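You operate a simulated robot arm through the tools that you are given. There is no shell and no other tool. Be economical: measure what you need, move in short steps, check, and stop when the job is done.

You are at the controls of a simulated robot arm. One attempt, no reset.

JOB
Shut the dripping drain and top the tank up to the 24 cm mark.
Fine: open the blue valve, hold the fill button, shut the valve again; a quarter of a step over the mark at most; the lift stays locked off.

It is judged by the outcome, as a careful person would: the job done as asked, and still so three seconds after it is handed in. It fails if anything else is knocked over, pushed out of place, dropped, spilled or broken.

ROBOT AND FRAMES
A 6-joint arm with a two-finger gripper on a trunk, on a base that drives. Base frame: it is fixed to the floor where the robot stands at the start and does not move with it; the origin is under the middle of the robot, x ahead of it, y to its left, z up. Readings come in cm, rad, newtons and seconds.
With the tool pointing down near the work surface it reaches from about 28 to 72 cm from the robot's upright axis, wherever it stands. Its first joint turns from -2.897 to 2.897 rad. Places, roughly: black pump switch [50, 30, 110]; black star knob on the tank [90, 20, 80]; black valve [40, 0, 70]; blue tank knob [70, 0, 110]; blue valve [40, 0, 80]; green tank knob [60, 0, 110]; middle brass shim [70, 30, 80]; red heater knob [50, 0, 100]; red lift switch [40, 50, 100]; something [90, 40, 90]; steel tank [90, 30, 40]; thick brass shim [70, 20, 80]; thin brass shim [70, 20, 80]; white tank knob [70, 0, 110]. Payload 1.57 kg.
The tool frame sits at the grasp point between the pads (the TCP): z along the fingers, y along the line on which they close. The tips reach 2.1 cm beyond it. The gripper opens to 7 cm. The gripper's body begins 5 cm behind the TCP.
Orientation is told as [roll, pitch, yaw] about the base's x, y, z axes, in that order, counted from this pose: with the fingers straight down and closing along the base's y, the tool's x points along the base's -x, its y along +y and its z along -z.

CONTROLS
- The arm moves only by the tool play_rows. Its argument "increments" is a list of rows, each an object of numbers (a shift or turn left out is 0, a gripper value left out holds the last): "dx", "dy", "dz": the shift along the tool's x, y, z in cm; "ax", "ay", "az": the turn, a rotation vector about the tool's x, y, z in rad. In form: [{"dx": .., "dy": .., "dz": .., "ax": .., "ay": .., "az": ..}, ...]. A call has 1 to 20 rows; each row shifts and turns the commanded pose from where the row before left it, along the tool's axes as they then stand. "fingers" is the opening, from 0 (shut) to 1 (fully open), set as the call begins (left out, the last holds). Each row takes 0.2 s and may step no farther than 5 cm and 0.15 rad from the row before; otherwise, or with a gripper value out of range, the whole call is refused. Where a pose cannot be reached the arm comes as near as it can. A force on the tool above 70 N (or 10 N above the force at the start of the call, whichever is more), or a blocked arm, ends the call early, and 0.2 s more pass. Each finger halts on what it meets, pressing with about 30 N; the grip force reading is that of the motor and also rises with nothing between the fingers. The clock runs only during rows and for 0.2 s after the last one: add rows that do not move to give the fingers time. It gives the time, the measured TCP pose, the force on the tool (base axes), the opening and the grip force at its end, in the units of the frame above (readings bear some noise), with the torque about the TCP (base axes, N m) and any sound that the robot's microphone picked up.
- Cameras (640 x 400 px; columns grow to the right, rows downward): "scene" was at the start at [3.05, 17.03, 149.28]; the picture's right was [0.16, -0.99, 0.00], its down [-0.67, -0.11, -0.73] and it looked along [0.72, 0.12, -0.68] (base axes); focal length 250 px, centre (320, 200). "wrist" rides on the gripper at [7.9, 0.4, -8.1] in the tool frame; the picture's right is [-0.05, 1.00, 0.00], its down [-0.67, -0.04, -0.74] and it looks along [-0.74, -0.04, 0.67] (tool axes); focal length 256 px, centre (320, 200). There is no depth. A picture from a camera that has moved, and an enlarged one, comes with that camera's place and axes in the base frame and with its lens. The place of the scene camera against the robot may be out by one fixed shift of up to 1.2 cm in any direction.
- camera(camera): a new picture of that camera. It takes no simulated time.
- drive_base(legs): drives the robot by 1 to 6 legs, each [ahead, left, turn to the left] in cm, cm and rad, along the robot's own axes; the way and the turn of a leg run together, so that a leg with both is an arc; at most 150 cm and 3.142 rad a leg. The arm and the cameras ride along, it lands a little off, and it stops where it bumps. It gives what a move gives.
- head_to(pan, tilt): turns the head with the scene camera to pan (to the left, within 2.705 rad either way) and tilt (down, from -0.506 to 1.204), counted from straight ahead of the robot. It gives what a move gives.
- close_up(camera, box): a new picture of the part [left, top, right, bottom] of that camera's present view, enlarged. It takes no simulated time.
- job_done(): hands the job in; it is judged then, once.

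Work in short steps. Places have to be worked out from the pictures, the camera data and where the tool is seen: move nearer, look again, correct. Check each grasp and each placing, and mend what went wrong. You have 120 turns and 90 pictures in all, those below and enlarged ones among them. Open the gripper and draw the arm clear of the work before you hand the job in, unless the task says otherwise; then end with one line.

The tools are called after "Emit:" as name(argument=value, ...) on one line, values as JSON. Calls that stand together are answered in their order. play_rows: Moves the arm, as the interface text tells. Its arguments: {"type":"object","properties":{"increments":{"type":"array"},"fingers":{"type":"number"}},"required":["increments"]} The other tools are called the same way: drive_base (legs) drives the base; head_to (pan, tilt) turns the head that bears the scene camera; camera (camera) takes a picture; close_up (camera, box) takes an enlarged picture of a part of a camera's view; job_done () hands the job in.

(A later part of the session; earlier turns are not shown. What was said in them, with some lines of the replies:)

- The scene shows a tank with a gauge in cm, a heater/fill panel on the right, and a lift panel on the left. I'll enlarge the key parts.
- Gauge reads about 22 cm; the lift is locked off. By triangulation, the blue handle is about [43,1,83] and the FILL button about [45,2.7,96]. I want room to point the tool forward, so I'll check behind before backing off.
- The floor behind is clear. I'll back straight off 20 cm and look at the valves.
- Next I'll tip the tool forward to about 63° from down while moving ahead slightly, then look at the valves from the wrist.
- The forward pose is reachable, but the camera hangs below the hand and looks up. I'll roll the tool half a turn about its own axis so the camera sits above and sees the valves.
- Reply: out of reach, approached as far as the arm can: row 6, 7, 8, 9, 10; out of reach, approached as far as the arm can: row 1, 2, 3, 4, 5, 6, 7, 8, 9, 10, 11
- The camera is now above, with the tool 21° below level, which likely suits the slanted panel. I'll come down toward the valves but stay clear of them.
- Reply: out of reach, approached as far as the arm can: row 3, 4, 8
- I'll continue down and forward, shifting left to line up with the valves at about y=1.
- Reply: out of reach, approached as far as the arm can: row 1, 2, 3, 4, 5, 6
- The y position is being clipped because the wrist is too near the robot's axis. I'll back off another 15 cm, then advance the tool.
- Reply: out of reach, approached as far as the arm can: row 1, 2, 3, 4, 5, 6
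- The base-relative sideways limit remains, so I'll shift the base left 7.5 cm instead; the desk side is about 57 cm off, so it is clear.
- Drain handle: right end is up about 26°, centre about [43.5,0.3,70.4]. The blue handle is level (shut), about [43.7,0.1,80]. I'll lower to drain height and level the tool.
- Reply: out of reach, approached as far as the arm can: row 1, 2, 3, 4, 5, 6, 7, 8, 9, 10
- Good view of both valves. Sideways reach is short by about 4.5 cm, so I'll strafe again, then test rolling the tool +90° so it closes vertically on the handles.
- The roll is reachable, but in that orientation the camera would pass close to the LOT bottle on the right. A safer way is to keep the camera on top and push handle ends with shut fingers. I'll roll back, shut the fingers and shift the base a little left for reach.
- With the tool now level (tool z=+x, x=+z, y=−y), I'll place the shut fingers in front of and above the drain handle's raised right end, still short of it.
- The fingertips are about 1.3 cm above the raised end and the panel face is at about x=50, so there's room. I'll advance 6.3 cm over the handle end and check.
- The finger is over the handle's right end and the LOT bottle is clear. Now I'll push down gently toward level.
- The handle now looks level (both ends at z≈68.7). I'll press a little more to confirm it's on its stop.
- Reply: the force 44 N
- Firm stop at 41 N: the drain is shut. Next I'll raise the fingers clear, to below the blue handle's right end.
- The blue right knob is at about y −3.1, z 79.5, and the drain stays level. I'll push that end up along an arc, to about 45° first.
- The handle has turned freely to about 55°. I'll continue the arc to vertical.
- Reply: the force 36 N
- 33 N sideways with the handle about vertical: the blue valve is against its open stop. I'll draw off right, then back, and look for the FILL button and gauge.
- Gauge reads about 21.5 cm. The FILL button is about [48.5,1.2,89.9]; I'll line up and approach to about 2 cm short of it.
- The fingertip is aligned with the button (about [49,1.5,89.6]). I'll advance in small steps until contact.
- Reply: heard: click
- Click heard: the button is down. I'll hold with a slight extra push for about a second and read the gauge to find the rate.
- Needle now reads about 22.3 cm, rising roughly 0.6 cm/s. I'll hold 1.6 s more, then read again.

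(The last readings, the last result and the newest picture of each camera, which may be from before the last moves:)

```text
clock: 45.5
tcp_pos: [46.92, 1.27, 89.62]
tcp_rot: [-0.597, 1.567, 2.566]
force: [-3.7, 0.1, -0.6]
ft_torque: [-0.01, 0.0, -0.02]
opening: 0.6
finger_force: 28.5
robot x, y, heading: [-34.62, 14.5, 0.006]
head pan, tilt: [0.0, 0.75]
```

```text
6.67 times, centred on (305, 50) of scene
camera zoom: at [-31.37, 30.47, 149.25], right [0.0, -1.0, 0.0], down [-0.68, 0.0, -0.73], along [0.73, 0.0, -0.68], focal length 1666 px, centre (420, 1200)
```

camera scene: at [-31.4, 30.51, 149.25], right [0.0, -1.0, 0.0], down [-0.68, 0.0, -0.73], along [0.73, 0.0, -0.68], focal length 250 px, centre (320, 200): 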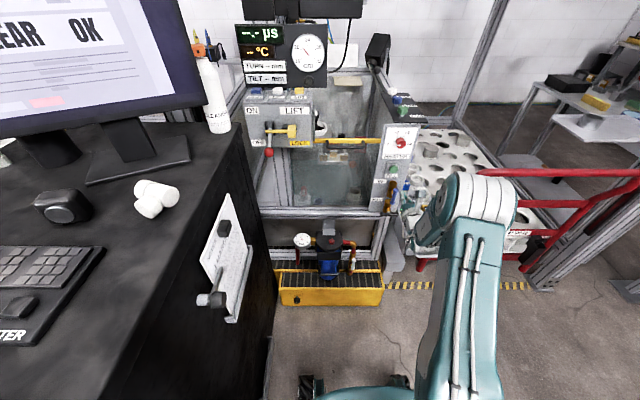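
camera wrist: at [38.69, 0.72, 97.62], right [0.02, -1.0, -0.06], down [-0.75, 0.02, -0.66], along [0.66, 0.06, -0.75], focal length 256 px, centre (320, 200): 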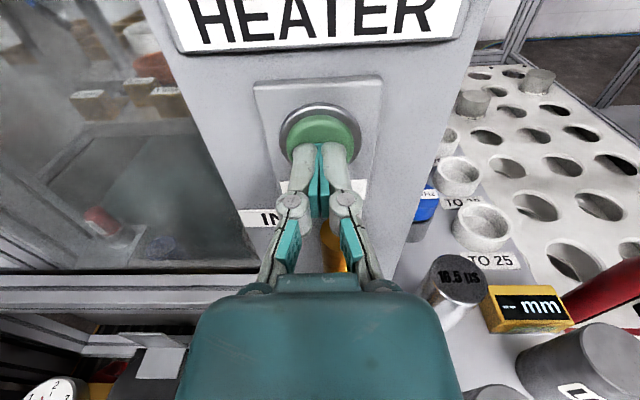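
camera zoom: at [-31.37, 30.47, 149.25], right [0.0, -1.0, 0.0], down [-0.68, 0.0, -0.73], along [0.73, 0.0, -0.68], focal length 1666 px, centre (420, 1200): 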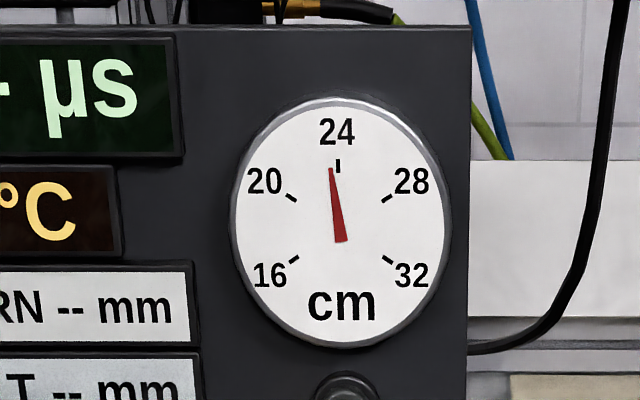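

About 23.35 cm now, rising ~0.75 cm/s. A short hold, then check.

Emit:
play_rows(increments=[{}, {}])

Emit:
close_up(camera="scene", box=[290, 30, 320, 60])

```text
clock: 46.1
tcp_pos: [46.89, 1.19, 89.45]
tcp_rot: [-0.598, 1.568, 2.564]
force: [-3.6, -0.5, 0.0]
ft_torque: [0.04, -0.04, -0.03]
opening: 0.59
finger_force: 28.8
robot x, y, heading: [-34.24, 15.12, 0.006]
head pan, tilt: [0.0, 0.75]
```

```text
13.33 times, centred on (305, 45) of scene
camera zoom: at [-31.38, 30.47, 149.25], right [0.0, -1.0, 0.0], down [-0.68, 0.0, -0.73], along [0.73, 0.0, -0.68], focal length 3333 px, centre (520, 2267)
```

zoom: 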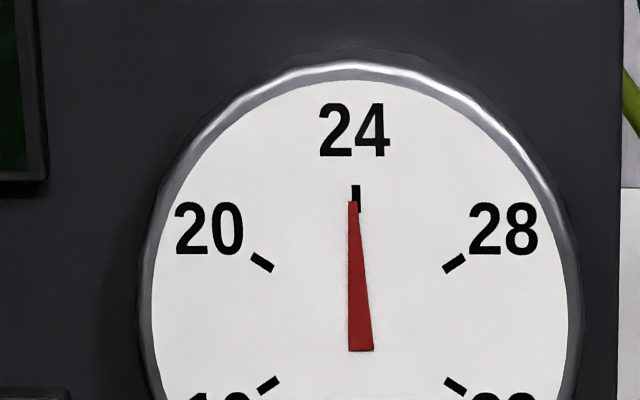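

About 23.8 cm. I'll hold 0.4 s more and release within the same call, for about 24.2.

Emit:
play_rows(increments=[{}, {"dz": -1.0}, {"dz": -2}, {"dz": -1}])

Emit:
close_up(camera="scene", box=[290, 30, 320, 60])

Emit:
camera(camera="wrist")

```text
clock: 47.1
tcp_pos: [42.98, 1.23, 89.71]
tcp_rot: [-0.579, 1.567, 2.583]
force: [0.1, 0.3, -0.2]
ft_torque: [0.01, 0.02, 0.01]
opening: 0.02
finger_force: 29.0
robot x, y, heading: [-34.75, 14.93, 0.006]
head pan, tilt: [0.0, 0.75]
```

```text
13.33 times, centred on (305, 45) of scene
camera zoom: at [-31.36, 30.48, 149.25], right [0.0, -1.0, 0.0], down [-0.68, 0.0, -0.73], along [0.73, 0.0, -0.68], focal length 3333 px, centre (520, 2267)
```

zoom: 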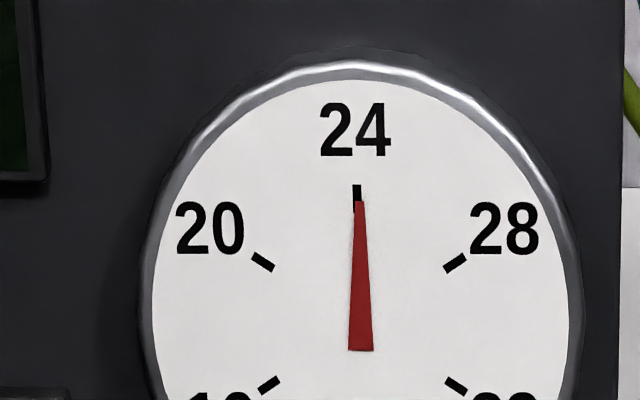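

```text
47 pictures are left
camera wrist: at [34.84, 0.72, 97.71], right [0.02, -1.0, -0.06], down [-0.75, 0.02, -0.66], along [0.66, 0.06, -0.75], focal length 256 px, centre (320, 200)
```

wrist: 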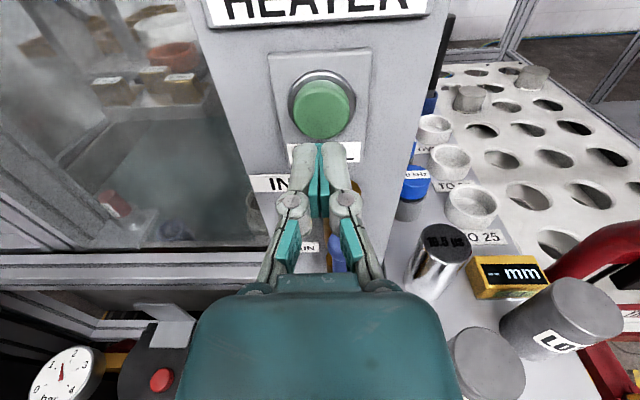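

The needle is a hair past 24, about 24.1. Now to shut the blue valve: I'll go left of the vertical handle's top end and check.

Emit:
play_rows(increments=[{"dy": -1.3}, {"dy": -1.3}, {"dx": -2}, {"dx": -2}, {"dx": -2}, {"dx": -1.4}])

Emit:
camera(camera="wrist")

```text
clock: 48.5
tcp_pos: [42.79, 3.87, 82.36]
tcp_rot: [-0.369, 1.565, 2.806]
force: [-0.3, 0.4, 0.3]
ft_torque: [0.0, 0.0, -0.01]
opening: 0.03
finger_force: 29.0
robot x, y, heading: [-34.71, 15.2, 0.001]
head pan, tilt: [0.0, 0.75]
```

```text
46 pictures are left
camera wrist: at [34.77, 3.02, 90.37], right [0.03, -1.0, -0.06], down [-0.75, 0.01, -0.66], along [0.66, 0.06, -0.75], focal length 256 px, centre (320, 200)
```

wrist: 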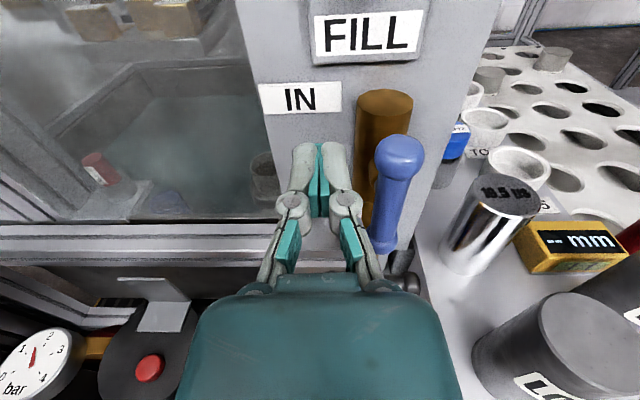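

Positioned left of the handle's upper end. I'll push right along the closing arc to about 45° first.

Emit:
play_rows(increments=[{"dy": 0.9, "dz": 0.2}, {"dy": 0.87, "dz": 0.2}, {"dy": 0.4, "dx": 0.18}, {"dy": 0.4, "dx": 0.18}, {"dy": 0.43, "dx": 0.08}, {"dy": 0.43, "dx": 0.07}, {"dy": 0.43, "dx": -0.03}, {"dy": 0.43, "dx": -0.04}])

Emit:
camera(camera="wrist")

```text
clock: 50.3
tcp_pos: [43.38, -0.39, 82.78]
tcp_rot: [-0.637, 1.569, 2.527]
force: [0.4, 0.6, 1.1]
ft_torque: [-0.01, 0.01, 0.02]
opening: 0.04
finger_force: 29.1
robot x, y, heading: [-34.68, 14.44, 0.003]
head pan, tilt: [0.0, 0.75]
```

```text
45 pictures are left
camera wrist: at [35.22, -1.0, 90.82], right [0.02, -1.0, -0.06], down [-0.75, 0.02, -0.66], along [0.66, 0.05, -0.75], focal length 256 px, centre (320, 200)
```

wrist: 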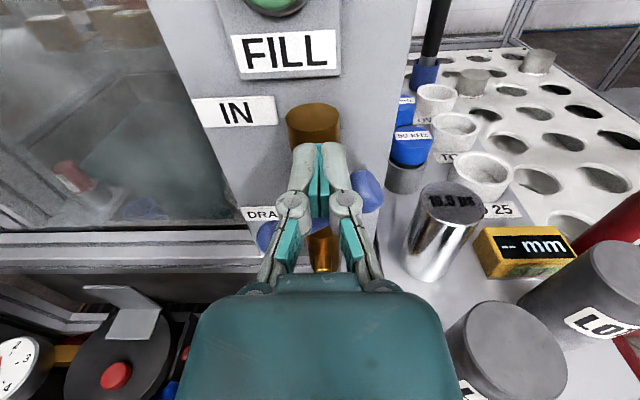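

The handle is turning, now at roughly 45°. I'll continue to level and press lightly onto the stop.

Emit:
play_rows(increments=[{"dy": 0.4, "dx": -0.15}, {"dy": 0.4, "dx": -0.15}, {"dy": 0.36, "dx": -0.25}, {"dy": 0.36, "dx": -0.25}, {"dy": 0.28, "dx": -0.33}, {"dy": 0.2, "dx": -0.33}, {"dx": -0.3}, {"dx": -0.2}])

Emit:
camera(camera="wrist")

```text
clock: 52.1
tcp_pos: [43.24, -2.4, 81.34]
tcp_rot: [-3.081, 1.566, 0.081]
force: [-4.4, 0.0, 21.2]
ft_torque: [-0.15, -0.11, -0.05]
opening: 0.0
finger_force: 28.8
robot x, y, heading: [-34.59, 14.99, 0.005]
head pan, tilt: [0.0, 0.75]
```

```text
44 pictures are left
camera wrist: at [35.22, -2.97, 89.21], right [0.02, -1.0, -0.05], down [-0.74, 0.02, -0.67], along [0.67, 0.05, -0.74], focal length 256 px, centre (320, 200)
```

wrist: 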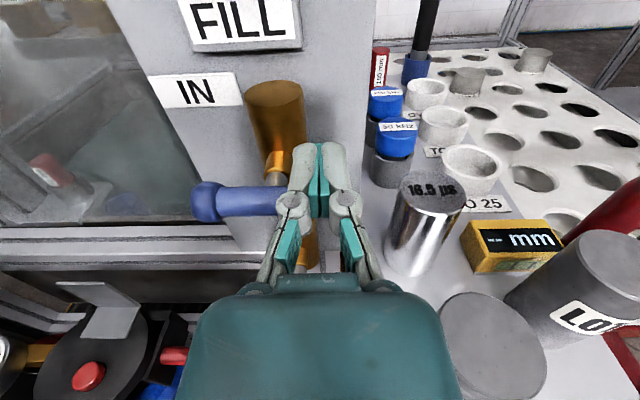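

Handle level with 21 N; one more small press to seat it, then I'll lift off, back away and check the gauge and both handles.

Emit:
play_rows(increments=[{"dx": -0.3}, {"dx": 1}, {"dx": 1.3}, {"dz": -2.5}, {"dz": -2.5}, {"dz": -2.5}, {"dz": -2.5}, {"dz": -2.5}])

Emit:
camera(camera="wrist")

Emit:
close_up(camera="scene", box=[290, 30, 320, 60])

Emit:
close_up(camera="scene", box=[230, 80, 450, 310])

```text
clock: 53.9
tcp_pos: [30.79, -2.82, 82.95]
tcp_rot: [-0.603, 1.566, 2.561]
force: [0.0, 0.3, 0.0]
ft_torque: [0.01, 0.01, -0.02]
opening: 0.0
finger_force: 28.5
robot x, y, heading: [-34.63, 14.88, -0.002]
head pan, tilt: [0.0, 0.75]
```

```text
43 pictures are left
camera wrist: at [22.72, -3.5, 90.9], right [0.02, -1.0, -0.06], down [-0.75, 0.02, -0.66], along [0.66, 0.06, -0.75], focal length 256 px, centre (320, 200)
```

wrist: 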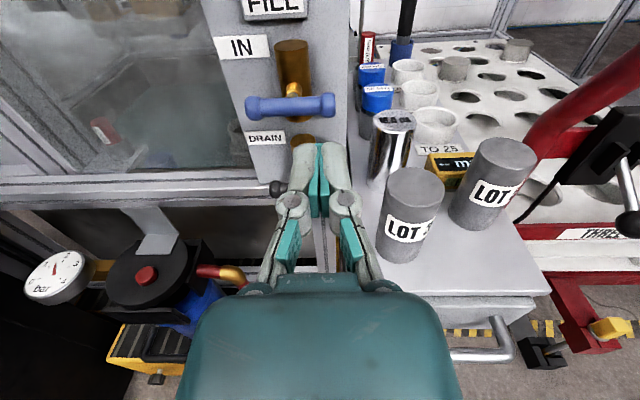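

```text
13.33 times, centred on (305, 45) of scene
camera zoom: at [-31.41, 30.43, 149.26], right [0.0, -1.0, 0.0], down [-0.68, 0.0, -0.73], along [0.73, 0.0, -0.68], focal length 3333 px, centre (520, 2267)
```

zoom: 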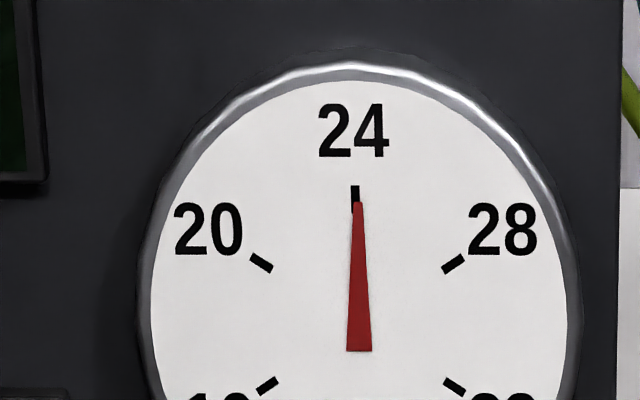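

```text
1.74 times, centred on (340, 195) of scene
camera zoom: at [-31.41, 30.43, 149.26], right [0.0, -1.0, 0.0], down [-0.68, 0.0, -0.73], along [0.73, 0.0, -0.68], focal length 435 px, centre (285, 209)
```

zoom: 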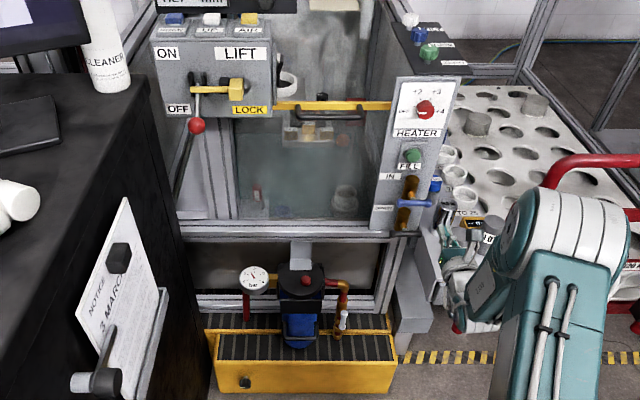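

Gauge is steady just past 24 and the blue handle is level. I'll open the gripper, draw further clear and confirm the drain handle.

Emit:
play_rows(increments=[{"dz": -1.5, "dx": 2}, {"dz": -1.5, "dx": 2}, {"dz": -1.5, "dx": 2}, {}, {}, {}, {}, {}], fingers=1)

Emit:
close_up(camera="wrist", box=[180, 0, 420, 200])

Emit:
close_up(camera="scene", box=[290, 30, 320, 60])

```text
clock: 55.7
tcp_pos: [26.57, -2.97, 89.06]
tcp_rot: [-0.597, 1.563, 2.565]
force: [0.1, 0.2, 0.2]
ft_torque: [0.0, 0.0, 0.01]
opening: 7.01
finger_force: 0.1
robot x, y, heading: [-34.67, 14.9, 0.006]
head pan, tilt: [0.0, 0.75]
```

```text
2.00 times, centred on (300, 100) of wrist
camera zoom: at [18.38, -3.57, 96.92], right [0.02, -1.0, -0.06], down [-0.75, 0.02, -0.66], along [0.66, 0.06, -0.75], focal length 512 px, centre (360, 400)
```

zoom: 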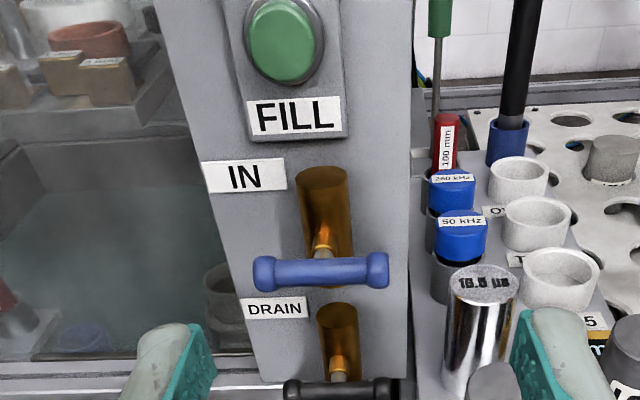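

```text
13.33 times, centred on (305, 45) of scene
camera zoom: at [-31.43, 30.44, 149.26], right [0.0, -1.0, 0.0], down [-0.68, 0.0, -0.73], along [0.73, 0.0, -0.68], focal length 3333 px, centre (520, 2267)
```

zoom: 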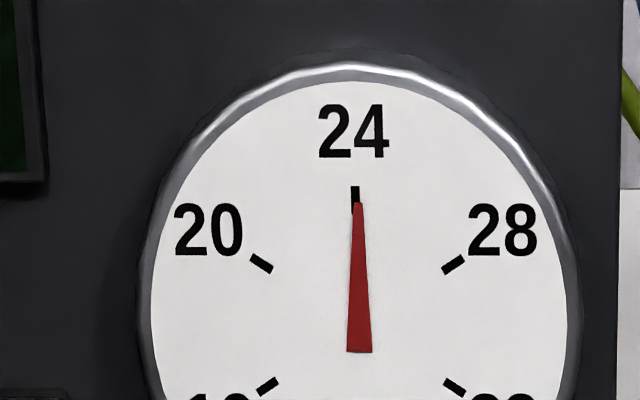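

Both handles are level (shut), the FILL button is out, the gauge is steady just past 24 cm, the lift is still locked off, and the arm is clear with the gripper open. Handing in.

Emit:
job_done()

```text
The job is handed in.
```

The drain is shut and the tank is filled to about 24.1 cm by the gauge; the blue valve is shut again and the lift is still locked off.
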